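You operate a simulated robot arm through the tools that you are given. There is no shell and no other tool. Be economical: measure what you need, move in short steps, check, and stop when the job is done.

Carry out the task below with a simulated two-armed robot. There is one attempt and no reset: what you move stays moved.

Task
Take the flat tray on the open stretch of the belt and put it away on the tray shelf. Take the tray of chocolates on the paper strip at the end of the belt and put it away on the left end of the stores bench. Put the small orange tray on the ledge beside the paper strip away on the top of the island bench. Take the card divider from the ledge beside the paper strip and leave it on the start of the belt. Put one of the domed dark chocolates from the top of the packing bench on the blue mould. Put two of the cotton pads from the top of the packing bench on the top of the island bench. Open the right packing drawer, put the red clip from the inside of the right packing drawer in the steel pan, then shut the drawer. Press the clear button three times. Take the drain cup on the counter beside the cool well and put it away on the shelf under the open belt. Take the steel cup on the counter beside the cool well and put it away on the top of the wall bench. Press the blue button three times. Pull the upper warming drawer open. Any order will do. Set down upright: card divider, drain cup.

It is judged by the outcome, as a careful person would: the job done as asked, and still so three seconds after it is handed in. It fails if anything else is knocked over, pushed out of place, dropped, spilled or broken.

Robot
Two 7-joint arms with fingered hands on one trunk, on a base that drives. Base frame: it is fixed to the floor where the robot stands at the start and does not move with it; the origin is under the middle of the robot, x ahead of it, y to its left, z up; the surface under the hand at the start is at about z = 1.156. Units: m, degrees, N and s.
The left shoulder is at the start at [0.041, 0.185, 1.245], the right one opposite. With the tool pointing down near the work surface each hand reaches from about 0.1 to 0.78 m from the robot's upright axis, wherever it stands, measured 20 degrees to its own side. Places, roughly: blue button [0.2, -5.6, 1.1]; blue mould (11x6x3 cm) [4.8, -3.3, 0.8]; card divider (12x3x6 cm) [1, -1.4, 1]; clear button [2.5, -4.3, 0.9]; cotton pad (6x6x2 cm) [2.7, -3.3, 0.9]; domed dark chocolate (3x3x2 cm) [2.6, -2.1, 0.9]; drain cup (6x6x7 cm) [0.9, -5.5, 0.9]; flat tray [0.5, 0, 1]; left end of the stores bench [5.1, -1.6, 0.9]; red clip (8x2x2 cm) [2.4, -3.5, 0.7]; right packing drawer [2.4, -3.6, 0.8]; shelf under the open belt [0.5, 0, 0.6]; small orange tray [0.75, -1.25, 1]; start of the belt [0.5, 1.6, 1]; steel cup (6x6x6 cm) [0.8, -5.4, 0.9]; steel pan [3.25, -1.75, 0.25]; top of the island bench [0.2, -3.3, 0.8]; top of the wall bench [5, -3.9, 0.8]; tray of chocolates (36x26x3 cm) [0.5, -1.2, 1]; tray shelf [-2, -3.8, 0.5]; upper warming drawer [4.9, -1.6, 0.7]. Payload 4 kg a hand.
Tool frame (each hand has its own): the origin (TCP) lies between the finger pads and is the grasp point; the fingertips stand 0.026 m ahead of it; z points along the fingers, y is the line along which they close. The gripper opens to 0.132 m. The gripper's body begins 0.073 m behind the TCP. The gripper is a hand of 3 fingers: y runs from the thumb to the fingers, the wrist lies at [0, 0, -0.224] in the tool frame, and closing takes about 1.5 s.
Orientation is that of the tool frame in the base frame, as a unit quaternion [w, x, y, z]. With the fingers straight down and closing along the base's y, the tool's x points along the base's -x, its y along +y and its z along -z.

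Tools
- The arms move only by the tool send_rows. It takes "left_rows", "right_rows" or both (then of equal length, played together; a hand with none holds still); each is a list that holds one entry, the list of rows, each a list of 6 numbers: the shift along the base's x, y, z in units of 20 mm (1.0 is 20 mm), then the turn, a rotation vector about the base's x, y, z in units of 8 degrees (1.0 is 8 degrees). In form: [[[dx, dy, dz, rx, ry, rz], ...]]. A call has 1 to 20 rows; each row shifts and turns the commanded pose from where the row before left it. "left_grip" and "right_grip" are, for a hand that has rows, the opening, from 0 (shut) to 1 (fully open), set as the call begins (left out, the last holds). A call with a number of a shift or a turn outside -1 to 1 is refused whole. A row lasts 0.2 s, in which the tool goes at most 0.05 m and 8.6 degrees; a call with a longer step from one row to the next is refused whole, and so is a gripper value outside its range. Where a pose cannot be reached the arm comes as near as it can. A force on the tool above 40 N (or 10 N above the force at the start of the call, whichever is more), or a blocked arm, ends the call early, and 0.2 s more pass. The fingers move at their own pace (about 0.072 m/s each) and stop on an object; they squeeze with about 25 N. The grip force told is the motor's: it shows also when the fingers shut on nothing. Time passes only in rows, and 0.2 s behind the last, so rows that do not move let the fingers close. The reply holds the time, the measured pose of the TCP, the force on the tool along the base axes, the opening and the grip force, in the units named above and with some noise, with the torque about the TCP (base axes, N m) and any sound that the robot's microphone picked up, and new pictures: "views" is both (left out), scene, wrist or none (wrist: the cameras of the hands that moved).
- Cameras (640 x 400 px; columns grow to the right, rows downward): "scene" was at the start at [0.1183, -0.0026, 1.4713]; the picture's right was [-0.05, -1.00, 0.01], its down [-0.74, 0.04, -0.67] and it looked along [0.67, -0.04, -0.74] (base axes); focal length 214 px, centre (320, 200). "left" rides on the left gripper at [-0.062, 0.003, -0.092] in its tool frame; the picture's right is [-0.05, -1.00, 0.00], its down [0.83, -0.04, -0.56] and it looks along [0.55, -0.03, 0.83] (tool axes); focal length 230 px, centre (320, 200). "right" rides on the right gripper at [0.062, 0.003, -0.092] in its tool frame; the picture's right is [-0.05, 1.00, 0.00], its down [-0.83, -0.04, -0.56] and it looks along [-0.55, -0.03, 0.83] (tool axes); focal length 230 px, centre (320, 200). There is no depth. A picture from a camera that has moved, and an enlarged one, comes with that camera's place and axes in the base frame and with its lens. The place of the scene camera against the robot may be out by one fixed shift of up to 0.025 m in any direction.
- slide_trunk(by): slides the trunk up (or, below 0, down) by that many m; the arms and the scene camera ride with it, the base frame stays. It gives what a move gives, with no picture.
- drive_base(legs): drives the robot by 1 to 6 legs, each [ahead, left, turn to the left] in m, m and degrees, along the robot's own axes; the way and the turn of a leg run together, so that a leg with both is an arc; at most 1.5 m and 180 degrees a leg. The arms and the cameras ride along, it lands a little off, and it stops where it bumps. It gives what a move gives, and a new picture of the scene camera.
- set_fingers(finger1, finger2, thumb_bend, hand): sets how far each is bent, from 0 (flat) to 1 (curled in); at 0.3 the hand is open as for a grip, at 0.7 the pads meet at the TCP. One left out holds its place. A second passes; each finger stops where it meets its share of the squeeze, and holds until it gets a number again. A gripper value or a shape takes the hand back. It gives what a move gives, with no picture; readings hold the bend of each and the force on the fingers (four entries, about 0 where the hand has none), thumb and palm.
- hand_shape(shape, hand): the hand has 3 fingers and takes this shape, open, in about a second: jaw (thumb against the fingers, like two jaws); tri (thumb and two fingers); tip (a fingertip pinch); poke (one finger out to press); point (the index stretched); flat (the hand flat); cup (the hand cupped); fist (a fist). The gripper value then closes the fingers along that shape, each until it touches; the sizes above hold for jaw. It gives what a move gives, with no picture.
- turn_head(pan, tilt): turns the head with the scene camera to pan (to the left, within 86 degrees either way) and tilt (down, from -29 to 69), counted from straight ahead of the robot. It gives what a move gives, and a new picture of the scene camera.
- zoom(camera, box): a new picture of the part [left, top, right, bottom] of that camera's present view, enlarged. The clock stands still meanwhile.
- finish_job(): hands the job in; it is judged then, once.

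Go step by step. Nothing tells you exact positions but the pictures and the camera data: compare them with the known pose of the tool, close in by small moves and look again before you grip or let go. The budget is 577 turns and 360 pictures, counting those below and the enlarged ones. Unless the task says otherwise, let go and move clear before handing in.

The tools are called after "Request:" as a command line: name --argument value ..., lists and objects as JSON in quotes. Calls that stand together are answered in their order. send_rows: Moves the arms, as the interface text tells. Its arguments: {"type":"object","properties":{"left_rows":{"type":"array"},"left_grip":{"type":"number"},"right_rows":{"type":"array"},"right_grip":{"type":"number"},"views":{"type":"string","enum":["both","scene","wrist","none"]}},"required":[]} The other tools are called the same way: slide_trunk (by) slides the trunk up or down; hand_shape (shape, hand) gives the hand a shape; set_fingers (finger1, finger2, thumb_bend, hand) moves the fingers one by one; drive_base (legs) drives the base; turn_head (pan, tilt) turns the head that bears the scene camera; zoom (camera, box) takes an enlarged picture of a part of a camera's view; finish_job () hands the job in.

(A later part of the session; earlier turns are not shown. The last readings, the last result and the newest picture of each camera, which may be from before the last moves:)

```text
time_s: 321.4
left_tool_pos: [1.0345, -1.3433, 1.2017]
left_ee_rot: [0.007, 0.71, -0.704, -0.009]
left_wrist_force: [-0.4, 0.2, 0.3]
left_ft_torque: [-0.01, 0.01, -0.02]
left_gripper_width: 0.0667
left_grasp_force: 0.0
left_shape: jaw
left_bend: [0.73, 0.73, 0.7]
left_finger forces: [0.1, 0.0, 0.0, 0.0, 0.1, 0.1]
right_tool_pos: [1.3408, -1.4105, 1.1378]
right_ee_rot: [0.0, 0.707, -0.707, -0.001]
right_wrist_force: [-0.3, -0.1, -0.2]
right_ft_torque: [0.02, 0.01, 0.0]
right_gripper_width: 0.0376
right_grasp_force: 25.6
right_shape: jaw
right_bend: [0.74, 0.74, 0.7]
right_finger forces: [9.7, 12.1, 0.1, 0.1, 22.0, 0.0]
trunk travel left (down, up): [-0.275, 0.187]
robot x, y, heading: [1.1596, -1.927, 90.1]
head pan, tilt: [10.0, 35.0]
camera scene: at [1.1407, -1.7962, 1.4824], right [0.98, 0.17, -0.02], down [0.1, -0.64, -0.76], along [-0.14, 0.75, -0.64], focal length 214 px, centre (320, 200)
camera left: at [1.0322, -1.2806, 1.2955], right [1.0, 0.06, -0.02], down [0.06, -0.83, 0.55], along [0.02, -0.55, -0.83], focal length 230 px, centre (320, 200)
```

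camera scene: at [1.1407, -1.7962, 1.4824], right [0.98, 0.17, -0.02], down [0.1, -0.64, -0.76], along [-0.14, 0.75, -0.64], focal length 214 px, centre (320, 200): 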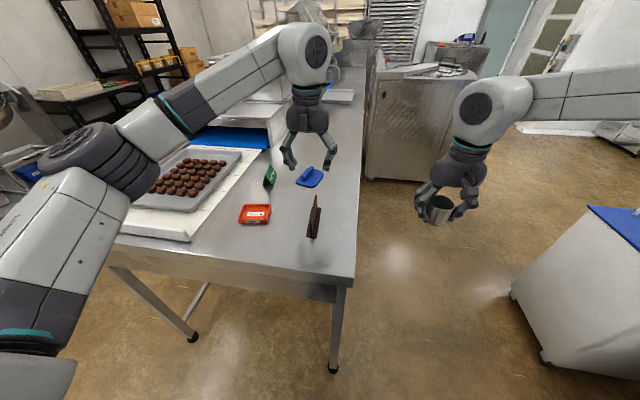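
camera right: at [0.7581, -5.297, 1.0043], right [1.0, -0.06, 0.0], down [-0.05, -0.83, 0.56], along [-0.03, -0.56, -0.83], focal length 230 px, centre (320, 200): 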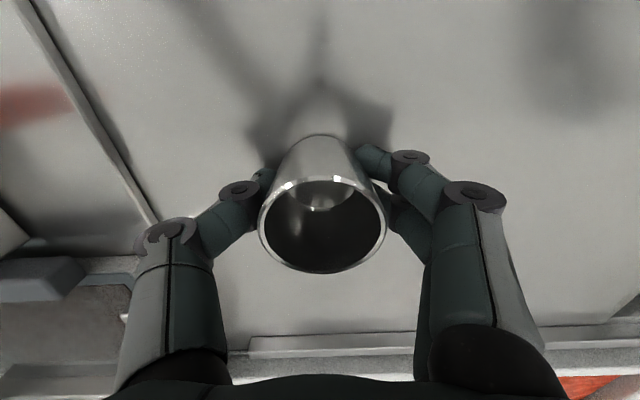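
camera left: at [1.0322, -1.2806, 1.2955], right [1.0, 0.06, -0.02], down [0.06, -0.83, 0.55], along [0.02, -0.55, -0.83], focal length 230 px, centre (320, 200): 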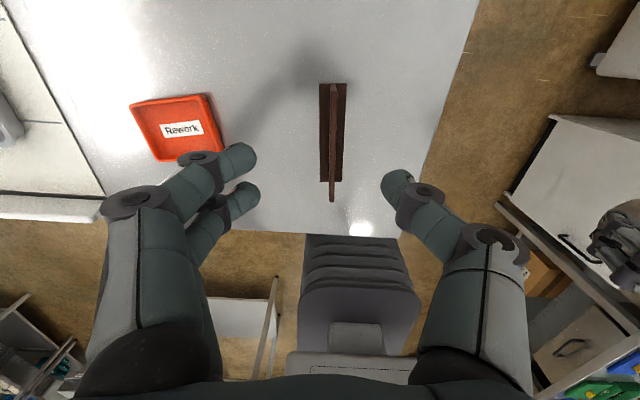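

Request:
send_rows --left_rows '[[[0.1, -0.16, -0.95, 0, 0, 0], [0.1, -0.16, -0.95, 0, 0, 0], [0.1, -0.16, -0.95, 0, 0, 0], [0.1, -0.16, -0.95, 0, 0, 0], [0.1, -0.16, -0.95, 0, 0, 0], [0.1, -0.16, -0.8, 0, 0, 0]]]' --views "wrist"

```text
time_s: 322.8
left_tool_pos: [1.0455, -1.3642, 1.0892]
left_ee_rot: [0.005, 0.71, -0.704, -0.007]
left_wrist_force: [-0.6, 0.1, 0.5]
left_ft_torque: [-0.02, 0.0, 0.0]
left_gripper_width: 0.0668
left_grasp_force: 0.0
left_shape: jaw
left_bend: [0.73, 0.73, 0.7]
left_finger forces: [0.0, 0.0, 0.0, 0.0, 0.0, 0.0]
right_tool_pos: [1.3403, -1.4093, 1.1381]
right_ee_rot: [-0.001, 0.708, -0.706, -0.001]
right_wrist_force: [0.2, 0.1, -0.6]
right_ft_torque: [0.05, 0.04, -0.03]
right_gripper_width: 0.0374
right_grasp_force: 25.3
right_shape: jaw
right_bend: [0.74, 0.74, 0.7]
right_finger forces: [9.9, 12.2, 0.1, 0.1, 22.0, 0.0]
trunk travel left (down, up): [-0.275, 0.187]
robot x, y, heading: [1.1613, -1.9246, 89.8]
head pan, tilt: [10.0, 35.0]
camera left: at [1.0441, -1.3007, 1.1819], right [1.0, 0.06, -0.02], down [0.06, -0.83, 0.55], along [0.02, -0.55, -0.83], focal length 230 px, centre (320, 200)
```

left: 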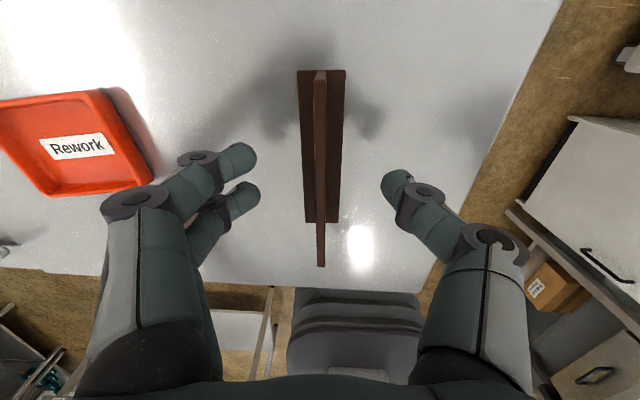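

Request:
send_rows --left_rows '[[[0.02, -0.15, -0.6, 0, 0, 0], [0.0, -0.15, -0.6, 0, 0, 0], [0, 0, -0.4, 0, 0, 0]]]' --views "none"

Request:
send_rows --left_rows '[[[0, 0, 0, 0, 0, 0], [0, 0, 0, 0, 0, 0], [0, 0, 0, 0, 0, 0], [0, 0, 0, 0, 0, 0], [0, 0, 0, 0, 0, 0], [0, 0, 0, 0, 0, 0]]]' --left_grip 0 --views "wrist"

```text
time_s: 323.6
left_tool_pos: [1.0454, -1.3688, 1.0574]
left_ee_rot: [0.006, 0.71, -0.704, -0.008]
left_wrist_force: [-0.6, 0.6, 0.0]
left_ft_torque: [0.01, 0.01, -0.01]
left_gripper_width: 0.0667
left_grasp_force: 0.0
left_shape: jaw
left_bend: [0.73, 0.73, 0.7]
left_finger forces: [0.0, 0.0, 0.1, 0.1, 0.1, 0.0]
right_tool_pos: [1.3403, -1.4094, 1.1385]
right_ee_rot: [-0.001, 0.707, -0.707, -0.001]
right_wrist_force: [-0.9, -0.4, -0.1]
right_ft_torque: [-0.01, 0.03, 0.03]
right_gripper_width: 0.0376
right_grasp_force: 25.3
right_shape: jaw
right_bend: [0.74, 0.74, 0.7]
right_finger forces: [9.8, 12.1, 0.0, 0.0, 21.9, 0.0]
trunk travel left (down, up): [-0.275, 0.187]
robot x, y, heading: [1.1557, -1.9289, 89.9]
head pan, tilt: [10.0, 35.0]
```

```text
time_s: 325.0
left_tool_pos: [1.0463, -1.3695, 1.0576]
left_ee_rot: [0.006, 0.71, -0.704, -0.008]
left_wrist_force: [0.3, 0.5, 0.2]
left_ft_torque: [0.01, -0.04, 0.02]
left_gripper_width: 0.0011
left_grasp_force: 24.8
left_shape: jaw
left_bend: [0.7, 0.7, 0.7]
left_finger forces: [10.9, 11.2, 0.1, 0.0, 22.1, 0.0]
right_tool_pos: [1.3401, -1.4105, 1.1376]
right_ee_rot: [-0.001, 0.708, -0.706, -0.003]
right_wrist_force: [-0.2, -0.3, -0.5]
right_ft_torque: [0.03, 0.02, -0.02]
right_gripper_width: 0.0375
right_grasp_force: 25.1
right_shape: jaw
right_bend: [0.74, 0.74, 0.7]
right_finger forces: [9.8, 12.1, 0.0, 0.0, 21.8, 0.0]
trunk travel left (down, up): [-0.275, 0.187]
robot x, y, heading: [1.1604, -1.925, 90.3]
head pan, tilt: [10.0, 35.0]
camera left: at [1.0444, -1.3059, 1.1505], right [1.0, 0.06, -0.02], down [0.06, -0.83, 0.55], along [0.02, -0.55, -0.83], focal length 230 px, centre (320, 200)
```

left: 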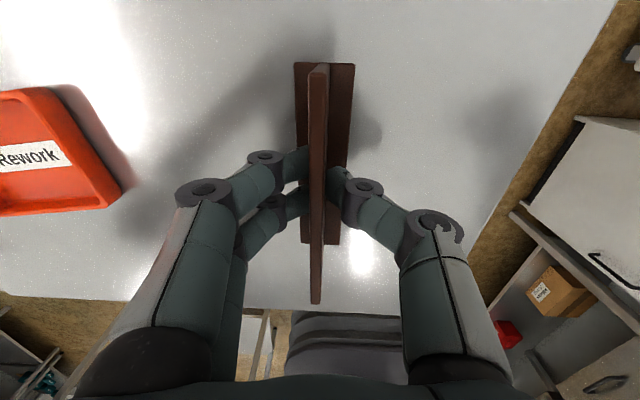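

Divider held. Lift, back out and drive round to the start of the belt.

Request:
send_rows --left_rows '[[[0, 0, 0.7, 0, 0, 0], [0, 0, 1, 0, 0, 0], [0, 0, 1, 0, 0, 0], [0, 0, 1, 0, 0, 0], [0, 0, 1, 0, 0, 0], [0, 0, 1, 0, 0, 0], [0, 0, 1, 0, 0, 0], [0, 0, 1, 0, 0, 0], [0, 0, 1, 0, 0, 0], [0, 0, 1, 0, 0, 0]]]' --views "none"

Request:
drive_base --legs '[[-0.42, 0, 0], [0, 1.0, 0], [0, 0.95, 0], [1.4, 0, 0], [1.4, 0, 0], [0.6, 0, 0]]'

```text
time_s: 327.2
left_tool_pos: [1.0471, -1.3705, 1.2521]
left_ee_rot: [0.006, 0.711, -0.704, -0.008]
left_wrist_force: [-0.8, -0.1, -1.3]
left_ft_torque: [-0.02, 0.02, -0.01]
left_gripper_width: 0.0012
left_grasp_force: 24.8
left_shape: jaw
left_bend: [0.7, 0.7, 0.7]
left_finger forces: [10.9, 11.3, 0.1, 0.0, 22.2, 0.1]
right_tool_pos: [1.3397, -1.4101, 1.1391]
right_ee_rot: [0.0, 0.708, -0.706, -0.002]
right_wrist_force: [-0.2, 0.3, -1.1]
right_ft_torque: [0.02, 0.03, -0.04]
right_gripper_width: 0.0374
right_grasp_force: 25.4
right_shape: jaw
right_bend: [0.74, 0.74, 0.7]
right_finger forces: [9.8, 12.1, 0.0, 0.1, 21.9, 0.0]
trunk travel left (down, up): [-0.275, 0.187]
robot x, y, heading: [1.1579, -1.9271, 90.0]
head pan, tilt: [10.0, 35.0]
```

```text
time_s: 355.6
left_tool_pos: [-0.8653, 1.6707, 1.253]
left_ee_rot: [-0.006, -0.707, 0.707, 0.008]
left_wrist_force: [-0.1, 0.2, -0.2]
left_ft_torque: [-0.01, 0.02, -0.01]
left_gripper_width: 0.0011
left_grasp_force: 25.5
left_shape: jaw
left_bend: [0.7, 0.7, 0.7]
left_finger forces: [10.8, 11.3, 0.1, 0.1, 22.2, 0.0]
right_tool_pos: [-0.5728, 1.6279, 1.1377]
right_ee_rot: [0.001, -0.704, 0.711, 0.001]
right_wrist_force: [-0.3, 0.1, -0.1]
right_ft_torque: [-0.04, -0.02, -0.01]
right_gripper_width: 0.0372
right_grasp_force: 25.2
right_shape: jaw
right_bend: [0.74, 0.74, 0.7]
right_finger forces: [9.8, 12.0, 0.1, 0.1, 22.0, 0.1]
trunk travel left (down, up): [-0.275, 0.187]
robot x, y, heading: [-0.7577, 1.1126, 89.2]
head pan, tilt: [10.0, 35.0]
camera scene: at [-0.7759, 1.2433, 1.4825], right [0.99, 0.16, -0.02], down [0.09, -0.64, -0.76], along [-0.14, 0.75, -0.64], focal length 214 px, centre (320, 200)
```

scene: 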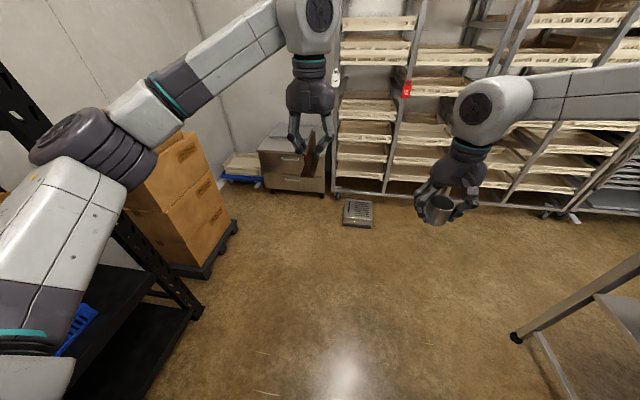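

Request:
drive_base --legs '[[0, 0, -89.5], [0, 0.25, 0]]'

Request:
turn_head --pan 0 --tilt 30

```text
time_s: 361.1
left_tool_pos: [-0.2037, 1.4803, 1.2517]
left_ee_rot: [0.001, -0.008, 1.0, 0.01]
left_wrist_force: [-0.2, 0.8, 0.3]
left_ft_torque: [-0.01, -0.03, 0.01]
left_gripper_width: 0.001
left_grasp_force: 24.7
left_shape: jaw
left_bend: [0.7, 0.7, 0.7]
left_finger forces: [10.9, 11.1, 0.0, 0.0, 22.2, 0.0]
right_tool_pos: [-0.2417, 1.1854, 1.1382]
right_ee_rot: [0.002, -0.005, 1.0, 0.001]
right_wrist_force: [-0.9, 0.6, -0.6]
right_ft_torque: [-0.02, 0.02, -0.04]
right_gripper_width: 0.0374
right_grasp_force: 25.0
right_shape: jaw
right_bend: [0.74, 0.74, 0.7]
right_finger forces: [9.5, 12.2, 0.0, 0.1, 21.9, 0.0]
trunk travel left (down, up): [-0.275, 0.187]
robot x, y, heading: [-0.7625, 1.3616, 0.6]
head pan, tilt: [10.0, 35.0]
camera scene: at [-0.6362, 1.3804, 1.4823], right [0.18, -0.98, -0.02], down [-0.64, -0.1, -0.76], along [0.75, 0.15, -0.64], focal length 214 px, centre (320, 200)
```

scene: 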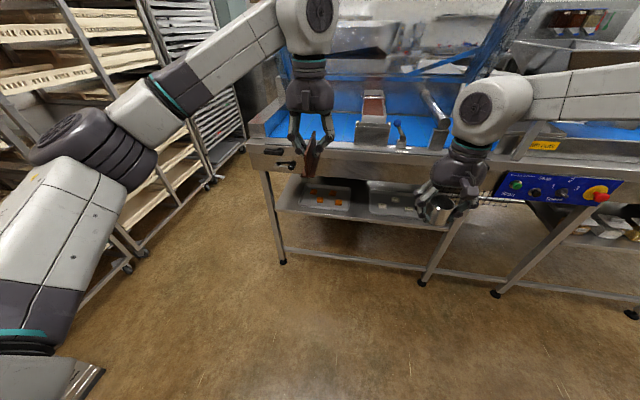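

```text
time_s: 361.9
left_tool_pos: [-0.2031, 1.4817, 1.2538]
left_ee_rot: [0.001, -0.007, 1.0, 0.01]
left_wrist_force: [-0.2, 0.7, -0.3]
left_ft_torque: [0.0, 0.03, 0.01]
left_gripper_width: 0.001
left_grasp_force: 25.3
left_shape: jaw
left_bend: [0.7, 0.7, 0.7]
left_finger forces: [10.9, 11.2, 0.0, 0.0, 22.2, 0.0]
right_tool_pos: [-0.2417, 1.1875, 1.1384]
right_ee_rot: [0.002, -0.005, 1.0, 0.0]
right_wrist_force: [-0.9, 0.6, -1.3]
right_ft_torque: [-0.03, 0.02, -0.03]
right_gripper_width: 0.0373
right_grasp_force: 24.7
right_shape: jaw
right_bend: [0.74, 0.74, 0.7]
right_finger forces: [9.5, 12.2, 0.0, 0.0, 21.9, 0.0]
trunk travel left (down, up): [-0.275, 0.187]
robot x, y, heading: [-0.7577, 1.3635, 0.5]
head pan, tilt: [0.0, 30.0]
camera scene: at [-0.6317, 1.3671, 1.4897], right [0.01, -1.0, 0.0], down [-0.58, -0.01, -0.82], along [0.82, 0.01, -0.58], focal length 214 px, centre (320, 200)
```

scene: 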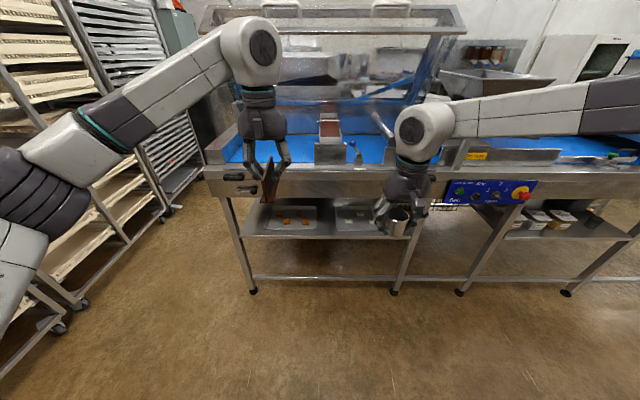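

Request:
drive_base --legs '[[0.3, 0.05, 0]]'

Request:
turn_head --pan 15 --tilt 20

Request:
zoom --camera "scene" --box '[200, 80, 440, 230]'

```text
time_s: 363.9
left_tool_pos: [0.0908, 1.5335, 1.2532]
left_ee_rot: [0.003, -0.008, 1.0, 0.01]
left_wrist_force: [-0.3, -0.2, -0.3]
left_ft_torque: [0.0, 0.02, 0.0]
left_gripper_width: 0.0011
left_grasp_force: 25.2
left_shape: jaw
left_bend: [0.7, 0.7, 0.7]
left_finger forces: [10.9, 11.2, 0.1, 0.0, 22.2, 0.0]
right_tool_pos: [0.0525, 1.2394, 1.1394]
right_ee_rot: [0.002, -0.005, 1.0, 0.001]
right_wrist_force: [0.0, 0.1, -0.9]
right_ft_torque: [0.01, 0.04, 0.02]
right_gripper_width: 0.0373
right_grasp_force: 25.4
right_shape: jaw
right_bend: [0.74, 0.74, 0.7]
right_finger forces: [9.4, 12.2, 0.0, 0.1, 21.9, 0.1]
trunk travel left (down, up): [-0.275, 0.187]
robot x, y, heading: [-0.4615, 1.4156, 0.6]
head pan, tilt: [0.0, 30.0]
camera scene: at [-0.3372, 1.4185, 1.49], right [0.01, -1.0, 0.0], down [-0.58, 0.0, -0.82], along [0.82, 0.01, -0.58], focal length 214 px, centre (320, 200)
```

scene: 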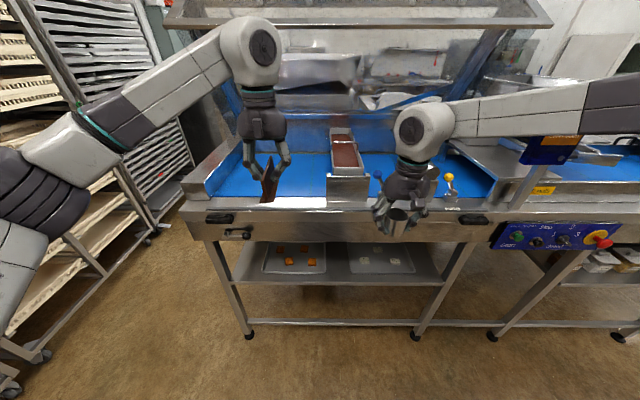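

```text
time_s: 364.7
left_tool_pos: [0.0929, 1.534, 1.2526]
left_ee_rot: [0.001, -0.008, 1.0, 0.009]
left_wrist_force: [-0.5, -0.3, -0.1]
left_ft_torque: [0.01, 0.01, 0.01]
left_gripper_width: 0.0011
left_grasp_force: 25.0
left_shape: jaw
left_bend: [0.7, 0.7, 0.7]
left_finger forces: [10.8, 11.3, 0.1, 0.0, 22.2, 0.0]
right_tool_pos: [0.0544, 1.2401, 1.1379]
right_ee_rot: [0.002, -0.004, 1.0, 0.0]
right_wrist_force: [0.4, 0.0, -0.5]
right_ft_torque: [-0.02, 0.04, 0.0]
right_gripper_width: 0.0374
right_grasp_force: 25.0
right_shape: jaw
right_bend: [0.74, 0.74, 0.7]
right_finger forces: [9.4, 12.3, 0.0, 0.1, 21.9, 0.0]
trunk travel left (down, up): [-0.275, 0.187]
robot x, y, heading: [-0.4618, 1.4136, 0.4]
head pan, tilt: [15.0, 20.0]
camera scene: at [-0.3343, 1.4428, 1.5056], right [0.27, -0.96, -0.02], down [-0.41, -0.09, -0.91], along [0.87, 0.25, -0.42], focal length 214 px, centre (320, 200)
```

scene: 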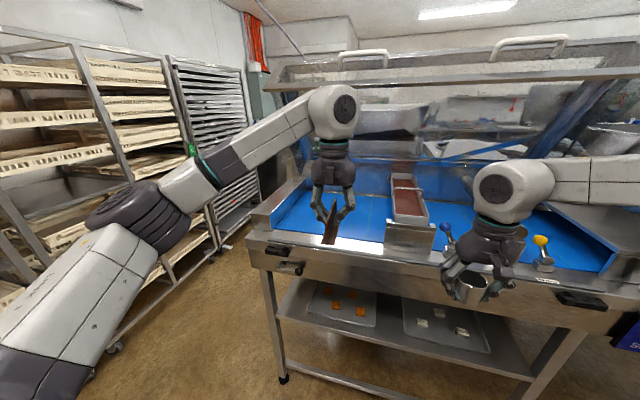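

```text
2.67 times, centred on (320, 155) of scene
camera zoom: at [-0.3343, 1.4428, 1.5056], right [0.27, -0.96, -0.02], down [-0.41, -0.09, -0.91], along [0.87, 0.25, -0.42], focal length 572 px, centre (320, 320)
```

zoom: 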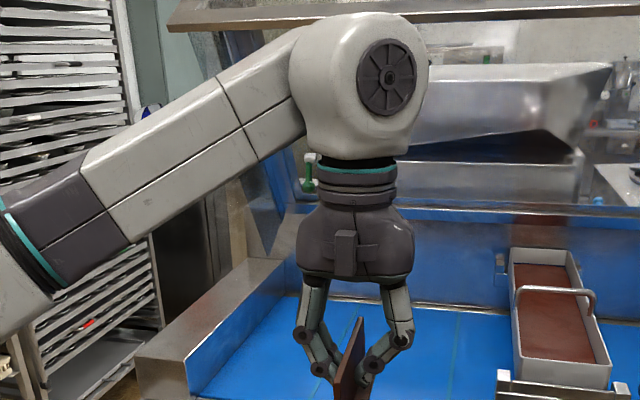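

The raised hood's front bar sits at about x=0.32, z=1.53, so I'll go in under it: lower the left hand, tuck the right back, then move forward.

Request:
send_rows --left_rows '[[[0, 0, -0.7, 0, 0, 0], [0, 0, -0.7, 0, 0, 0], [0, 0, -0.7, 0, 0, 0], [0, 0, -0.7, 0, 0, 0], [0, 0, -0.7, 0, 0, 0], [0, 0, -0.7, 0, 0, 0], [0, 0, -0.7, 0, 0, 0], [0, 0, -0.7, 0, 0, 0]]]' --right_rows '[[[-1, 0, 0, 0, 0, 0], [-1, 0, 0, 0, 0, 0], [-1, 0, 0, 0, 0, 0], [-1, 0, 0, 0, 0, 0], [-1, 0, 0, 0, 0, 0], [-1, 0, 0, 0, 0, 0], [-1, 0, 0, 0, 0, 0], [-1, 0, 0, 0, 0, 0]]]' --views "none"

Request:
drive_base --legs '[[0.22, 0.03, 0]]'

Request:
turn_head --pan 15 --tilt 35

```text
time_s: 366.5
left_tool_pos: [0.0897, 1.5341, 1.1396]
left_ee_rot: [0.002, -0.008, 1.0, 0.009]
left_wrist_force: [-0.8, 0.3, -0.7]
left_ft_torque: [-0.04, 0.01, 0.02]
left_gripper_width: 0.0011
left_grasp_force: 25.0
left_shape: jaw
left_bend: [0.7, 0.7, 0.7]
left_finger forces: [11.0, 11.3, 0.0, 0.1, 22.2, 0.1]
right_tool_pos: [-0.1054, 1.2405, 1.139]
right_ee_rot: [0.002, -0.004, 1.0, 0.001]
right_wrist_force: [0.5, 0.6, -1.2]
right_ft_torque: [0.02, 0.01, 0.03]
right_gripper_width: 0.0375
right_grasp_force: 24.8
right_shape: jaw
right_bend: [0.74, 0.74, 0.7]
right_finger forces: [9.6, 12.2, 0.1, 0.1, 21.9, 0.1]
trunk travel left (down, up): [-0.275, 0.187]
robot x, y, heading: [-0.4624, 1.413, 0.6]
head pan, tilt: [15.0, 20.0]
```

```text
time_s: 368.2
left_tool_pos: [0.3101, 1.567, 1.1401]
left_ee_rot: [0.003, -0.008, 1.0, 0.01]
left_wrist_force: [0.3, -0.1, -0.7]
left_ft_torque: [-0.04, 0.01, -0.01]
left_gripper_width: 0.0012
left_grasp_force: 24.8
left_shape: jaw
left_bend: [0.7, 0.7, 0.7]
left_finger forces: [10.9, 11.2, 0.1, 0.0, 22.2, 0.0]
right_tool_pos: [0.1129, 1.272, 1.139]
right_ee_rot: [0.002, -0.004, 1.0, 0.002]
right_wrist_force: [-0.4, 0.2, -0.6]
right_ft_torque: [0.01, 0.01, 0.0]
right_gripper_width: 0.0373
right_grasp_force: 24.6
right_shape: jaw
right_bend: [0.74, 0.74, 0.7]
right_finger forces: [9.4, 12.3, 0.0, 0.0, 21.9, 0.0]
trunk travel left (down, up): [-0.275, 0.187]
robot x, y, heading: [-0.245, 1.4479, 0.8]
head pan, tilt: [15.0, 20.0]
camera scene: at [-0.1177, 1.4749, 1.506], right [0.27, -0.96, -0.02], down [-0.41, -0.09, -0.91], along [0.87, 0.25, -0.42], focal length 214 px, centre (320, 200)
```

scene: 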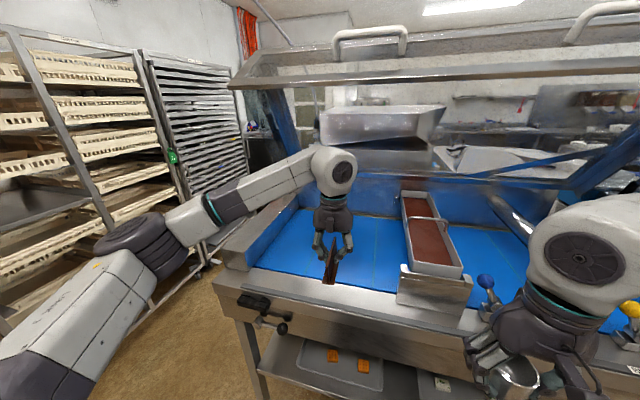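

```text
time_s: 368.9
left_tool_pos: [0.3092, 1.5669, 1.1402]
left_ee_rot: [0.002, -0.008, 1.0, 0.009]
left_wrist_force: [0.0, -0.5, -1.0]
left_ft_torque: [0.02, -0.01, -0.01]
left_gripper_width: 0.0013
left_grasp_force: 25.2
left_shape: jaw
left_bend: [0.7, 0.7, 0.7]
left_finger forces: [10.9, 11.3, 0.0, 0.0, 22.2, 0.0]
right_tool_pos: [0.1131, 1.2731, 1.1392]
right_ee_rot: [0.001, -0.004, 1.0, 0.001]
right_wrist_force: [-0.4, -0.4, 0.0]
right_ft_torque: [-0.03, 0.04, -0.03]
right_gripper_width: 0.0375
right_grasp_force: 25.3
right_shape: jaw
right_bend: [0.74, 0.74, 0.7]
right_finger forces: [9.5, 12.2, 0.1, 0.0, 22.0, 0.0]
trunk travel left (down, up): [-0.275, 0.187]
robot x, y, heading: [-0.248, 1.4498, 0.3]
head pan, tilt: [15.0, 35.0]
camera scene: at [-0.1227, 1.4738, 1.4824], right [0.27, -0.96, -0.02], down [-0.62, -0.15, -0.77], along [0.73, 0.22, -0.64], focal length 214 px, centre (320, 200)
```

scene: 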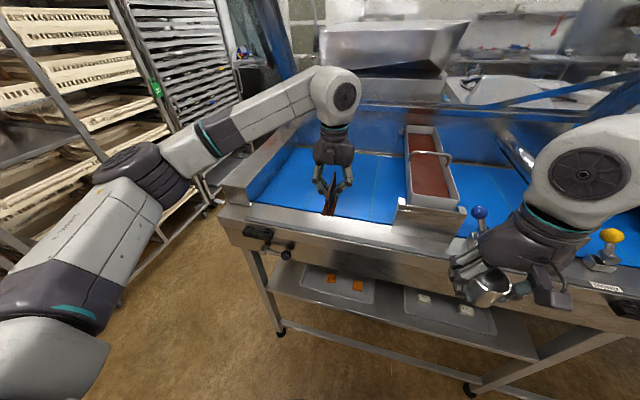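

Request:
send_rows --left_rows '[[[0.9, 0.2, 0, 0, 0, 0], [0.9, 0.2, 0, 0, 0, 0], [0.9, 0.2, 0, 0, 0, 0], [0.9, 0.2, 0, 0, 0, 0], [0.9, 0.2, 0, 0, 0, 0], [0.9, 0.2, 0, 0, 0, 0], [0.9, 0.2, 0, 0, 0, 0], [0.9, 0.2, 0, 0, 0, 0], [0.9, 0.2, 0, 0, 0, 0]]]'

```text
time_s: 370.9
left_tool_pos: [0.4714, 1.6008, 1.1404]
left_ee_rot: [0.003, -0.007, 1.0, 0.01]
left_wrist_force: [0.0, -0.3, 0.3]
left_ft_torque: [0.02, 0.04, 0.02]
left_gripper_width: 0.0014
left_grasp_force: 25.0
left_shape: jaw
left_bend: [0.7, 0.7, 0.7]
left_finger forces: [10.8, 11.3, 0.0, 0.0, 22.2, 0.0]
right_tool_pos: [0.1129, 1.2718, 1.1385]
right_ee_rot: [0.002, -0.004, 1.0, 0.002]
right_wrist_force: [-0.3, 0.2, -0.5]
right_ft_torque: [0.0, 0.03, 0.02]
right_gripper_width: 0.0374
right_grasp_force: 25.0
right_shape: jaw
right_bend: [0.74, 0.74, 0.7]
right_finger forces: [9.5, 12.2, 0.0, 0.1, 21.9, 0.0]
trunk travel left (down, up): [-0.275, 0.187]
robot x, y, heading: [-0.2446, 1.4483, 0.4]
head pan, tilt: [15.0, 35.0]
camera scene: at [-0.1233, 1.4728, 1.4825], right [0.27, -0.96, -0.02], down [-0.63, -0.15, -0.77], along [0.73, 0.22, -0.64], focal length 214 px, centre (320, 200)
camera left: at [0.5329, 1.605, 1.2326], right [0.07, -1.0, -0.02], down [-0.83, -0.07, 0.55], along [-0.55, -0.02, -0.83], focal length 230 px, centre (320, 200)
```

scene: 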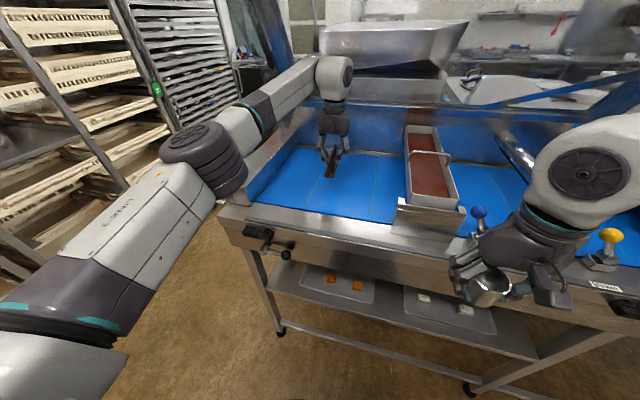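
left: 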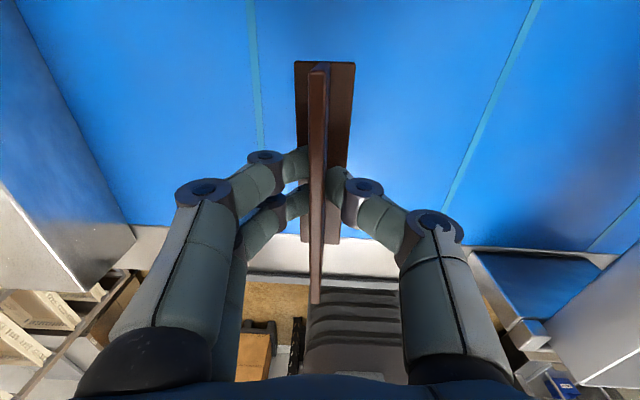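

Request:
send_rows --left_rows '[[[0, 0, -0.7, 0, 0, 0], [0, 0, -0.7, 0, 0, 0], [0, 0, -0.6, 0, 0, 0], [0, 0, -0.3, 0, 0, 0], [0, 0, -0.2, 0, 0, 0], [0, 0, -0.2, 0, 0, 0], [0, 0, -0.2, 0, 0, 0], [0, 0, -0.2, 0, 0, 0], [0, 0, -0.2, 0, 0, 0]]]' --views "wrist"

```text
time_s: 372.9
left_tool_pos: [0.4711, 1.6032, 1.0734]
left_ee_rot: [0.001, -0.008, 1.0, 0.009]
left_wrist_force: [0.2, 0.5, -0.1]
left_ft_torque: [-0.02, -0.01, 0.01]
left_gripper_width: 0.0012
left_grasp_force: 25.0
left_shape: jaw
left_bend: [0.7, 0.7, 0.7]
left_finger forces: [11.0, 11.3, 0.1, 0.1, 22.2, 0.1]
right_tool_pos: [0.1142, 1.2718, 1.1383]
right_ee_rot: [0.002, -0.004, 1.0, 0.001]
right_wrist_force: [0.0, -0.5, -1.1]
right_ft_torque: [-0.01, 0.02, -0.02]
right_gripper_width: 0.0375
right_grasp_force: 25.3
right_shape: jaw
right_bend: [0.74, 0.74, 0.7]
right_finger forces: [9.5, 12.1, 0.1, 0.1, 21.8, 0.1]
trunk travel left (down, up): [-0.275, 0.187]
robot x, y, heading: [-0.2448, 1.4483, 0.4]
head pan, tilt: [15.0, 35.0]
camera left: at [0.5322, 1.6064, 1.1671], right [0.07, -1.0, -0.02], down [-0.83, -0.07, 0.55], along [-0.55, -0.02, -0.83], focal length 230 px, centre (320, 200)
```

left: 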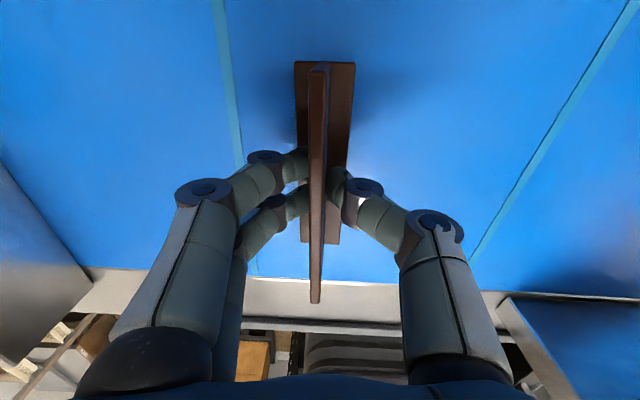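

Request:
send_rows --left_rows '[[[0, 0, -0.15, 0, 0, 0], [0, 0, -0.15, 0, 0, 0], [0, 0, -0.15, 0, 0, 0], [0, 0, -0.15, 0, 0, 0], [0, 0, -0.15, 0, 0, 0], [0, 0, -0.15, 0, 0, 0]]]' --views "none"

```text
time_s: 374.4
left_tool_pos: [0.4716, 1.6017, 1.0583]
left_ee_rot: [0.003, -0.008, 1.0, 0.01]
left_wrist_force: [2.9, 0.6, 8.5]
left_ft_torque: [0.05, -0.04, -0.01]
left_gripper_width: 0.0012
left_grasp_force: 25.0
left_shape: jaw
left_bend: [0.71, 0.7, 0.71]
left_finger forces: [12.3, 12.9, 0.1, 0.0, 25.1, 0.1]
right_tool_pos: [0.1126, 1.2718, 1.1388]
right_ee_rot: [0.003, -0.004, 1.0, 0.001]
right_wrist_force: [0.5, -0.2, -1.4]
right_ft_torque: [-0.01, 0.01, 0.03]
right_gripper_width: 0.0375
right_grasp_force: 24.7
right_shape: jaw
right_bend: [0.74, 0.74, 0.7]
right_finger forces: [9.5, 12.2, 0.0, 0.0, 21.9, 0.0]
trunk travel left (down, up): [-0.275, 0.187]
robot x, y, heading: [-0.2437, 1.4453, 0.5]
head pan, tilt: [15.0, 35.0]
```

Light contact (8.5 N): the divider is on the belt. Release and rise.

Request:
send_rows --left_rows '[[[0, 0, 0, 0, 0, 0], [0, 0, 0, 0, 0, 0], [0, 0, 0, 0, 0, 0], [0, 0, 0, 0, 0, 0]]]' --left_grip 0.45 --views "none"

Request:
send_rows --left_rows '[[[0, 0, 0.5, 0, 0, 0], [0, 0, 0.7, 0, 0, 0], [0, 0, 0.8, 0, 0, 0], [0, 0, 0.8, 0, 0, 0], [0, 0, 0.8, 0, 0, 0], [-0.9, 0, 0.3, 0, 0, 0], [-0.9, 0, 0, 0, 0, 0], [-0.9, 0, 0, 0, 0, 0], [-0.9, 0, 0, 0, 0, 0], [-0.9, 0, 0, 0, 0, 0]]]'

Request:
zoom --camera "scene" --box '[240, 120, 432, 240]'

```text
time_s: 375.4
left_tool_pos: [0.4719, 1.6012, 1.0565]
left_ee_rot: [0.002, -0.009, 1.0, 0.01]
left_wrist_force: [-0.1, 0.2, 0.9]
left_ft_torque: [-0.01, 0.02, -0.03]
left_gripper_width: 0.0589
left_grasp_force: 0.1
left_shape: jaw
left_bend: [0.73, 0.73, 0.7]
left_finger forces: [0.1, 0.0, 0.0, 0.1, 0.0, 0.1]
right_tool_pos: [0.1143, 1.272, 1.1372]
right_ee_rot: [0.001, -0.004, 1.0, 0.001]
right_wrist_force: [-0.4, 0.4, -0.1]
right_ft_torque: [0.0, 0.02, 0.0]
right_gripper_width: 0.0375
right_grasp_force: 25.7
right_shape: jaw
right_bend: [0.74, 0.74, 0.7]
right_finger forces: [9.5, 12.2, 0.0, 0.0, 21.9, 0.0]
trunk travel left (down, up): [-0.275, 0.187]
robot x, y, heading: [-0.2428, 1.4482, 0.7]
head pan, tilt: [15.0, 35.0]
```

```text
time_s: 377.6
left_tool_pos: [0.3812, 1.6039, 1.134]
left_ee_rot: [0.001, -0.007, 1.0, 0.01]
left_wrist_force: [0.1, -0.5, 0.2]
left_ft_torque: [0.03, -0.02, -0.02]
left_gripper_width: 0.0586
left_grasp_force: 0.0
left_shape: jaw
left_bend: [0.73, 0.73, 0.7]
left_finger forces: [0.1, 0.1, 0.1, 0.0, 0.0, 0.0]
right_tool_pos: [0.1124, 1.2721, 1.1386]
right_ee_rot: [0.002, -0.004, 1.0, 0.002]
right_wrist_force: [0.6, 0.0, -0.4]
right_ft_torque: [-0.01, -0.03, 0.05]
right_gripper_width: 0.0372
right_grasp_force: 24.5
right_shape: jaw
right_bend: [0.74, 0.74, 0.7]
right_finger forces: [9.4, 12.2, 0.0, 0.0, 21.9, 0.0]
trunk travel left (down, up): [-0.275, 0.187]
robot x, y, heading: [-0.2412, 1.4472, 0.5]
head pan, tilt: [15.0, 35.0]
camera scene: at [-0.1241, 1.4741, 1.4825], right [0.27, -0.96, -0.02], down [-0.62, -0.15, -0.77], along [0.73, 0.22, -0.64], focal length 214 px, centre (320, 200)
camera left: at [0.442, 1.6074, 1.2274], right [0.07, -1.0, -0.02], down [-0.83, -0.07, 0.55], along [-0.55, -0.02, -0.83], focal length 230 px, centre (320, 200)
```

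scene: 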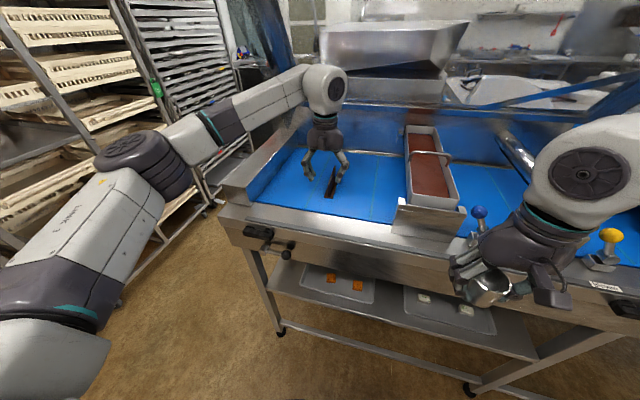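
left: 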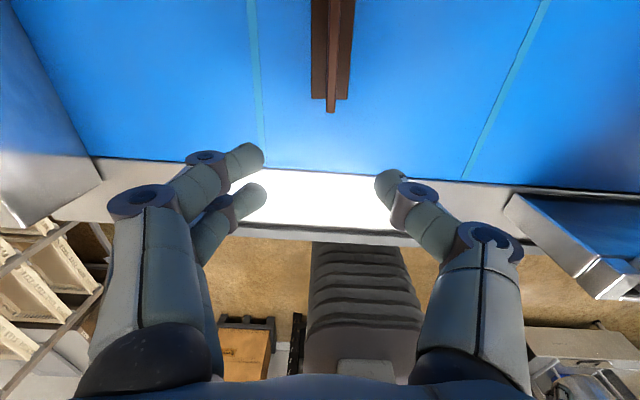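

```text
3.33 times, centred on (336, 180) of scene
camera zoom: at [-0.1241, 1.4741, 1.4825], right [0.27, -0.96, -0.02], down [-0.62, -0.15, -0.77], along [0.73, 0.22, -0.64], focal length 715 px, centre (267, 267)
```

zoom: 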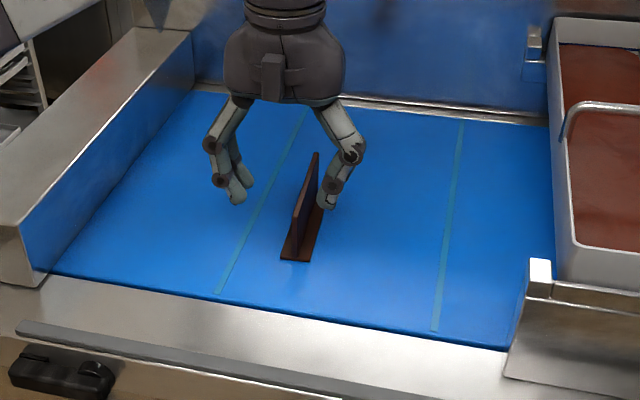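

The divider stands on the belt. Back to the south ledge for the orange tray.

Request:
drive_base --legs '[[-0.52, 0, 0], [0, -1.3, 0], [0, -1.3, 0], [0, -1.2, 0], [0, 0, 90]]'

Request:
send_rows --left_rows '[[[0, 0, 1, 0, 0, 0], [0, 0, 1, 0, 0, 0], [0, 0, 1, 0, 0, 0], [0, 0, 1, 0, 0, 0], [0, 0, 1, 0, 0, 0], [0, 0, 1, 0, 0, 0]]]' --views "none"

Request:
drive_base --legs '[[0, -1.2, 0], [0, -0.55, 0], [0.36, 0, 0]]'

```text
time_s: 402.2
left_tool_pos: [-0.9038, -1.7125, 1.1337]
left_ee_rot: [-0.005, -0.701, 0.713, 0.008]
left_wrist_force: [0.2, 0.0, 0.2]
left_ft_torque: [0.0, 0.01, -0.04]
left_gripper_width: 0.0587
left_grasp_force: 0.0
left_shape: jaw
left_bend: [0.73, 0.73, 0.7]
left_finger forces: [0.0, 0.1, 0.1, 0.0, 0.1, 0.0]
right_tool_pos: [-0.5805, -1.992, 1.1379]
right_ee_rot: [0.0, -0.7, 0.715, 0.003]
right_wrist_force: [0.5, 0.3, -0.6]
right_ft_torque: [-0.02, 0.0, 0.02]
right_gripper_width: 0.0376
right_grasp_force: 25.4
right_shape: jaw
right_bend: [0.74, 0.74, 0.7]
right_finger forces: [9.3, 12.4, 0.1, 0.0, 21.8, 0.0]
trunk travel left (down, up): [-0.275, 0.187]
robot x, y, heading: [-0.7671, -2.346, 88.7]
head pan, tilt: [15.0, 35.0]
camera scene: at [-0.7912, -2.2154, 1.4825], right [0.97, 0.24, -0.02], down [0.13, -0.63, -0.77], along [-0.2, 0.74, -0.64], focal length 214 px, centre (320, 200)
```

scene: 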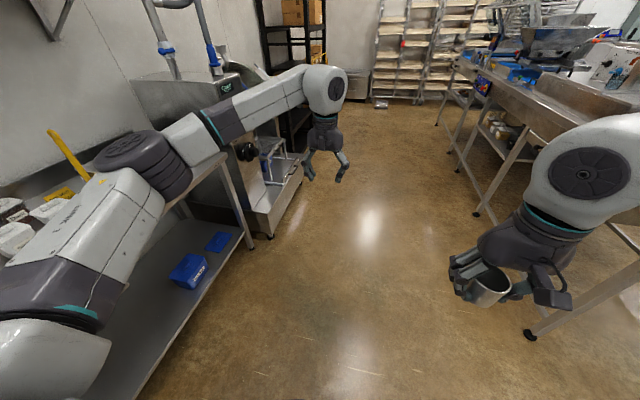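

```text
time_s: 403.6
left_tool_pos: [-0.9023, -1.7132, 1.2552]
left_ee_rot: [-0.005, -0.702, 0.712, 0.008]
left_wrist_force: [-0.5, -0.8, -0.4]
left_ft_torque: [0.02, 0.03, -0.02]
left_gripper_width: 0.0588
left_grasp_force: 0.1
left_shape: jaw
left_bend: [0.73, 0.73, 0.7]
left_finger forces: [0.1, 0.0, 0.0, 0.0, 0.1, 0.0]
right_tool_pos: [-0.5808, -1.9925, 1.1385]
right_ee_rot: [0.001, -0.699, 0.715, 0.002]
right_wrist_force: [0.0, 0.3, -0.4]
right_ft_torque: [0.03, 0.02, 0.02]
right_gripper_width: 0.0371
right_grasp_force: 25.1
right_shape: jaw
right_bend: [0.74, 0.74, 0.7]
right_finger forces: [9.2, 12.3, 0.0, 0.0, 21.9, 0.1]
trunk travel left (down, up): [-0.275, 0.187]
robot x, y, heading: [-0.7673, -2.3425, 88.7]
head pan, tilt: [15.0, 35.0]
```

```text
time_s: 414.3
left_tool_pos: [0.8548, -1.422, 1.2543]
left_ee_rot: [-0.005, -0.694, 0.72, 0.009]
left_wrist_force: [0.3, 0.4, -0.9]
left_ft_torque: [0.01, 0.01, -0.01]
left_gripper_width: 0.059
left_grasp_force: 0.0
left_shape: jaw
left_bend: [0.73, 0.73, 0.7]
left_finger forces: [0.0, 0.1, 0.0, 0.0, 0.1, 0.1]
right_tool_pos: [1.1725, -1.7075, 1.1393]
right_ee_rot: [0.001, -0.693, 0.721, 0.003]
right_wrist_force: [0.1, -0.2, 0.1]
right_ft_torque: [0.0, -0.02, 0.0]
right_gripper_width: 0.0372
right_grasp_force: 25.0
right_shape: jaw
right_bend: [0.74, 0.74, 0.7]
right_finger forces: [9.3, 12.2, 0.1, 0.0, 21.8, 0.0]
trunk travel left (down, up): [-0.275, 0.187]
robot x, y, heading: [0.9799, -2.0573, 87.4]
head pan, tilt: [15.0, 35.0]
camera scene: at [0.9564, -1.927, 1.4827], right [0.98, 0.22, -0.02], down [0.12, -0.63, -0.77], along [-0.18, 0.74, -0.64], focal length 214 px, centre (320, 200)
```

scene: 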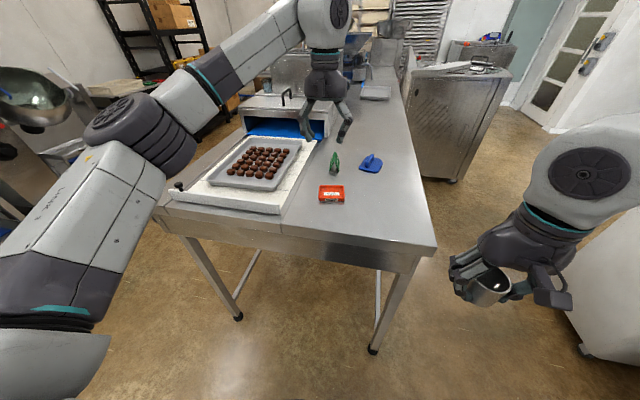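

Request:
drive_base --legs '[[0.08, 0, 2.5]]'

Request:
zoom --camera "left" --box '[0, 0, 640, 400]'

```text
time_s: 415.4
left_tool_pos: [0.8302, -1.351, 1.2577]
left_ee_rot: [0.004, 0.709, -0.705, -0.009]
left_wrist_force: [0.4, 0.4, 0.3]
left_ft_torque: [0.0, 0.0, 0.02]
left_gripper_width: 0.059
left_grasp_force: 0.1
left_shape: jaw
left_bend: [0.73, 0.73, 0.7]
left_finger forces: [0.1, 0.1, 0.0, 0.1, 0.1, 0.0]
right_tool_pos: [1.1591, -1.6213, 1.1396]
right_ee_rot: [-0.002, 0.708, -0.706, -0.003]
right_wrist_force: [-1.6, -0.6, -0.5]
right_ft_torque: [0.04, 0.0, -0.02]
right_gripper_width: 0.037
right_grasp_force: 25.6
right_shape: jaw
right_bend: [0.74, 0.74, 0.7]
right_finger forces: [9.4, 12.2, 0.0, 0.0, 21.8, 0.0]
trunk travel left (down, up): [-0.275, 0.187]
robot x, y, heading: [0.9801, -1.9718, 89.7]
head pan, tilt: [15.0, 35.0]
camera scene: at [0.9528, -1.8515, 1.4831], right [0.97, 0.26, -0.02], down [0.15, -0.62, -0.77], along [-0.21, 0.74, -0.64], focal length 214 px, centre (320, 200)
```

scene: 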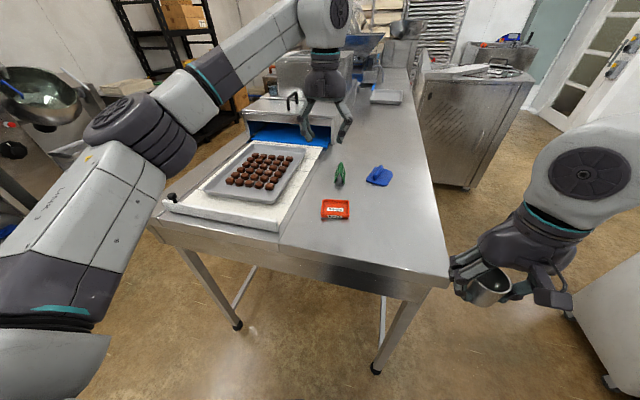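

```text
1.00 times, centred on (320, 200) of left (not enlarged: the box is as wide or as high as the picture)
camera zoom: at [0.8279, -1.2894, 1.3497], right [1.0, 0.06, -0.02], down [0.06, -0.83, 0.55], along [0.02, -0.55, -0.84], focal length 230 px, centre (320, 200)
```

zoom: 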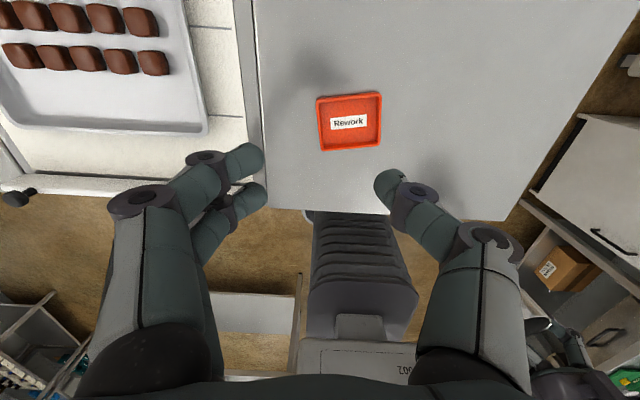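

The orange tray is about 8.6 cm square at (0.869, -1.370) with ~6° yaw; I can grip it across.

Request:
send_rows --left_rows '[[[0.25, -0.12, -1, 0, 0, 0.19], [0.25, -0.12, -1, 0, 0, 0.19], [0.25, -0.12, -1, 0, 0, 0.19], [0.25, -0.12, -1, 0, 0, 0.19], [0.25, -0.12, -1, 0, 0, 0], [0.25, -0.12, -1, 0, 0, 0], [0.25, -0.12, -1, 0, 0, 0], [0.2, -0.12, -1, 0, 0, 0]]]' --left_grip 1 --views "wrist"

```text
time_s: 417.2
left_tool_pos: [0.8667, -1.3678, 1.0943]
left_ee_rot: [0.005, 0.746, -0.665, -0.008]
left_wrist_force: [-0.3, 0.1, -0.6]
left_ft_torque: [-0.01, -0.03, 0.01]
left_gripper_width: 0.132
left_grasp_force: 0.0
left_shape: jaw
left_bend: [0.3, 0.3, 0.3]
left_finger forces: [0.1, 0.1, 0.0, 0.0, 0.1, 0.0]
right_tool_pos: [1.1577, -1.619, 1.1385]
right_ee_rot: [-0.001, 0.708, -0.706, -0.002]
right_wrist_force: [-0.7, 0.7, -0.3]
right_ft_torque: [0.02, -0.01, -0.04]
right_gripper_width: 0.0373
right_grasp_force: 24.9
right_shape: jaw
right_bend: [0.74, 0.74, 0.7]
right_finger forces: [9.2, 12.3, 0.0, 0.1, 21.8, 0.0]
trunk travel left (down, up): [-0.275, 0.187]
robot x, y, heading: [0.9784, -1.9786, 90.2]
head pan, tilt: [15.0, 35.0]
camera left: at [0.8595, -1.3061, 1.1868], right [0.99, 0.17, -0.02], down [0.15, -0.82, 0.55], along [0.08, -0.55, -0.83], focal length 230 px, centre (320, 200)
```

left: 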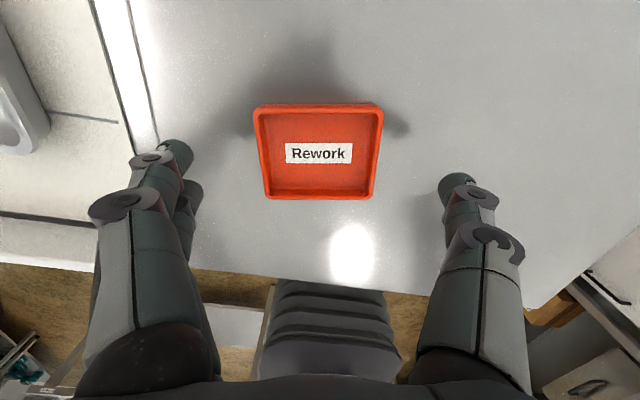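

Request:
send_rows --left_rows '[[[0, 0, -0.9, 0, 0, 0], [0, 0, -0.9, 0, 0, 0], [0, 0, -0.7, 0, 0, 0]]]' --views "none"

Request:
send_rows --left_rows '[[[0, 0, 0, 0, 0, 0], [0, 0, 0, 0, 0, 0], [0, 0, 0, 0, 0, 0], [0, 0, 0, 0, 0, 0], [0, 0, 0, 0, 0, 0]]]' --left_grip 0.3 --views "wrist"

```text
time_s: 418.0
left_tool_pos: [0.8685, -1.3685, 1.0445]
left_ee_rot: [0.005, 0.746, -0.666, -0.009]
left_wrist_force: [0.0, 0.8, -0.1]
left_ft_torque: [0.02, 0.01, 0.0]
left_gripper_width: 0.132
left_grasp_force: 0.1
left_shape: jaw
left_bend: [0.3, 0.3, 0.3]
left_finger forces: [0.0, 0.0, 0.1, 0.1, 0.1, 0.1]
right_tool_pos: [1.1568, -1.6203, 1.1395]
right_ee_rot: [-0.001, 0.708, -0.706, -0.002]
right_wrist_force: [0.5, 0.8, -0.3]
right_ft_torque: [0.0, 0.04, -0.01]
right_gripper_width: 0.037
right_grasp_force: 25.0
right_shape: jaw
right_bend: [0.74, 0.74, 0.7]
right_finger forces: [9.3, 12.3, 0.0, 0.0, 21.9, 0.0]
trunk travel left (down, up): [-0.275, 0.187]
robot x, y, heading: [0.9823, -1.9761, 90.0]
head pan, tilt: [15.0, 35.0]
```

```text
time_s: 419.2
left_tool_pos: [0.8679, -1.3677, 1.046]
left_ee_rot: [0.005, 0.746, -0.665, -0.008]
left_wrist_force: [-0.2, -0.8, -0.1]
left_ft_torque: [-0.06, 0.01, -0.01]
left_gripper_width: 0.0798
left_grasp_force: 25.1
left_shape: jaw
left_bend: [0.71, 0.71, 0.71]
left_finger forces: [11.1, 11.2, 0.0, 0.0, 22.2, 0.1]
right_tool_pos: [1.1573, -1.6203, 1.1387]
right_ee_rot: [-0.001, 0.709, -0.706, -0.002]
right_wrist_force: [-0.9, 0.6, -0.6]
right_ft_torque: [0.01, -0.03, 0.03]
right_gripper_width: 0.0371
right_grasp_force: 24.9
right_shape: jaw
right_bend: [0.74, 0.74, 0.7]
right_finger forces: [9.3, 12.3, 0.0, 0.0, 22.0, 0.0]
trunk travel left (down, up): [-0.275, 0.187]
robot x, y, heading: [0.9828, -1.9785, 90.1]
head pan, tilt: [15.0, 35.0]
camera left: at [0.8597, -1.3061, 1.1383], right [0.99, 0.16, -0.02], down [0.15, -0.82, 0.55], along [0.08, -0.55, -0.83], focal length 230 px, centre (320, 200)
```

left: 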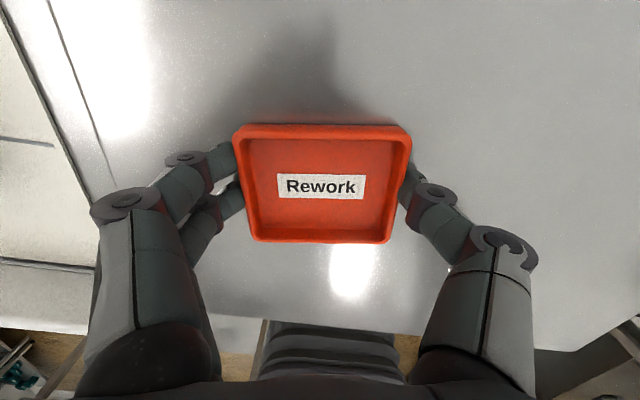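

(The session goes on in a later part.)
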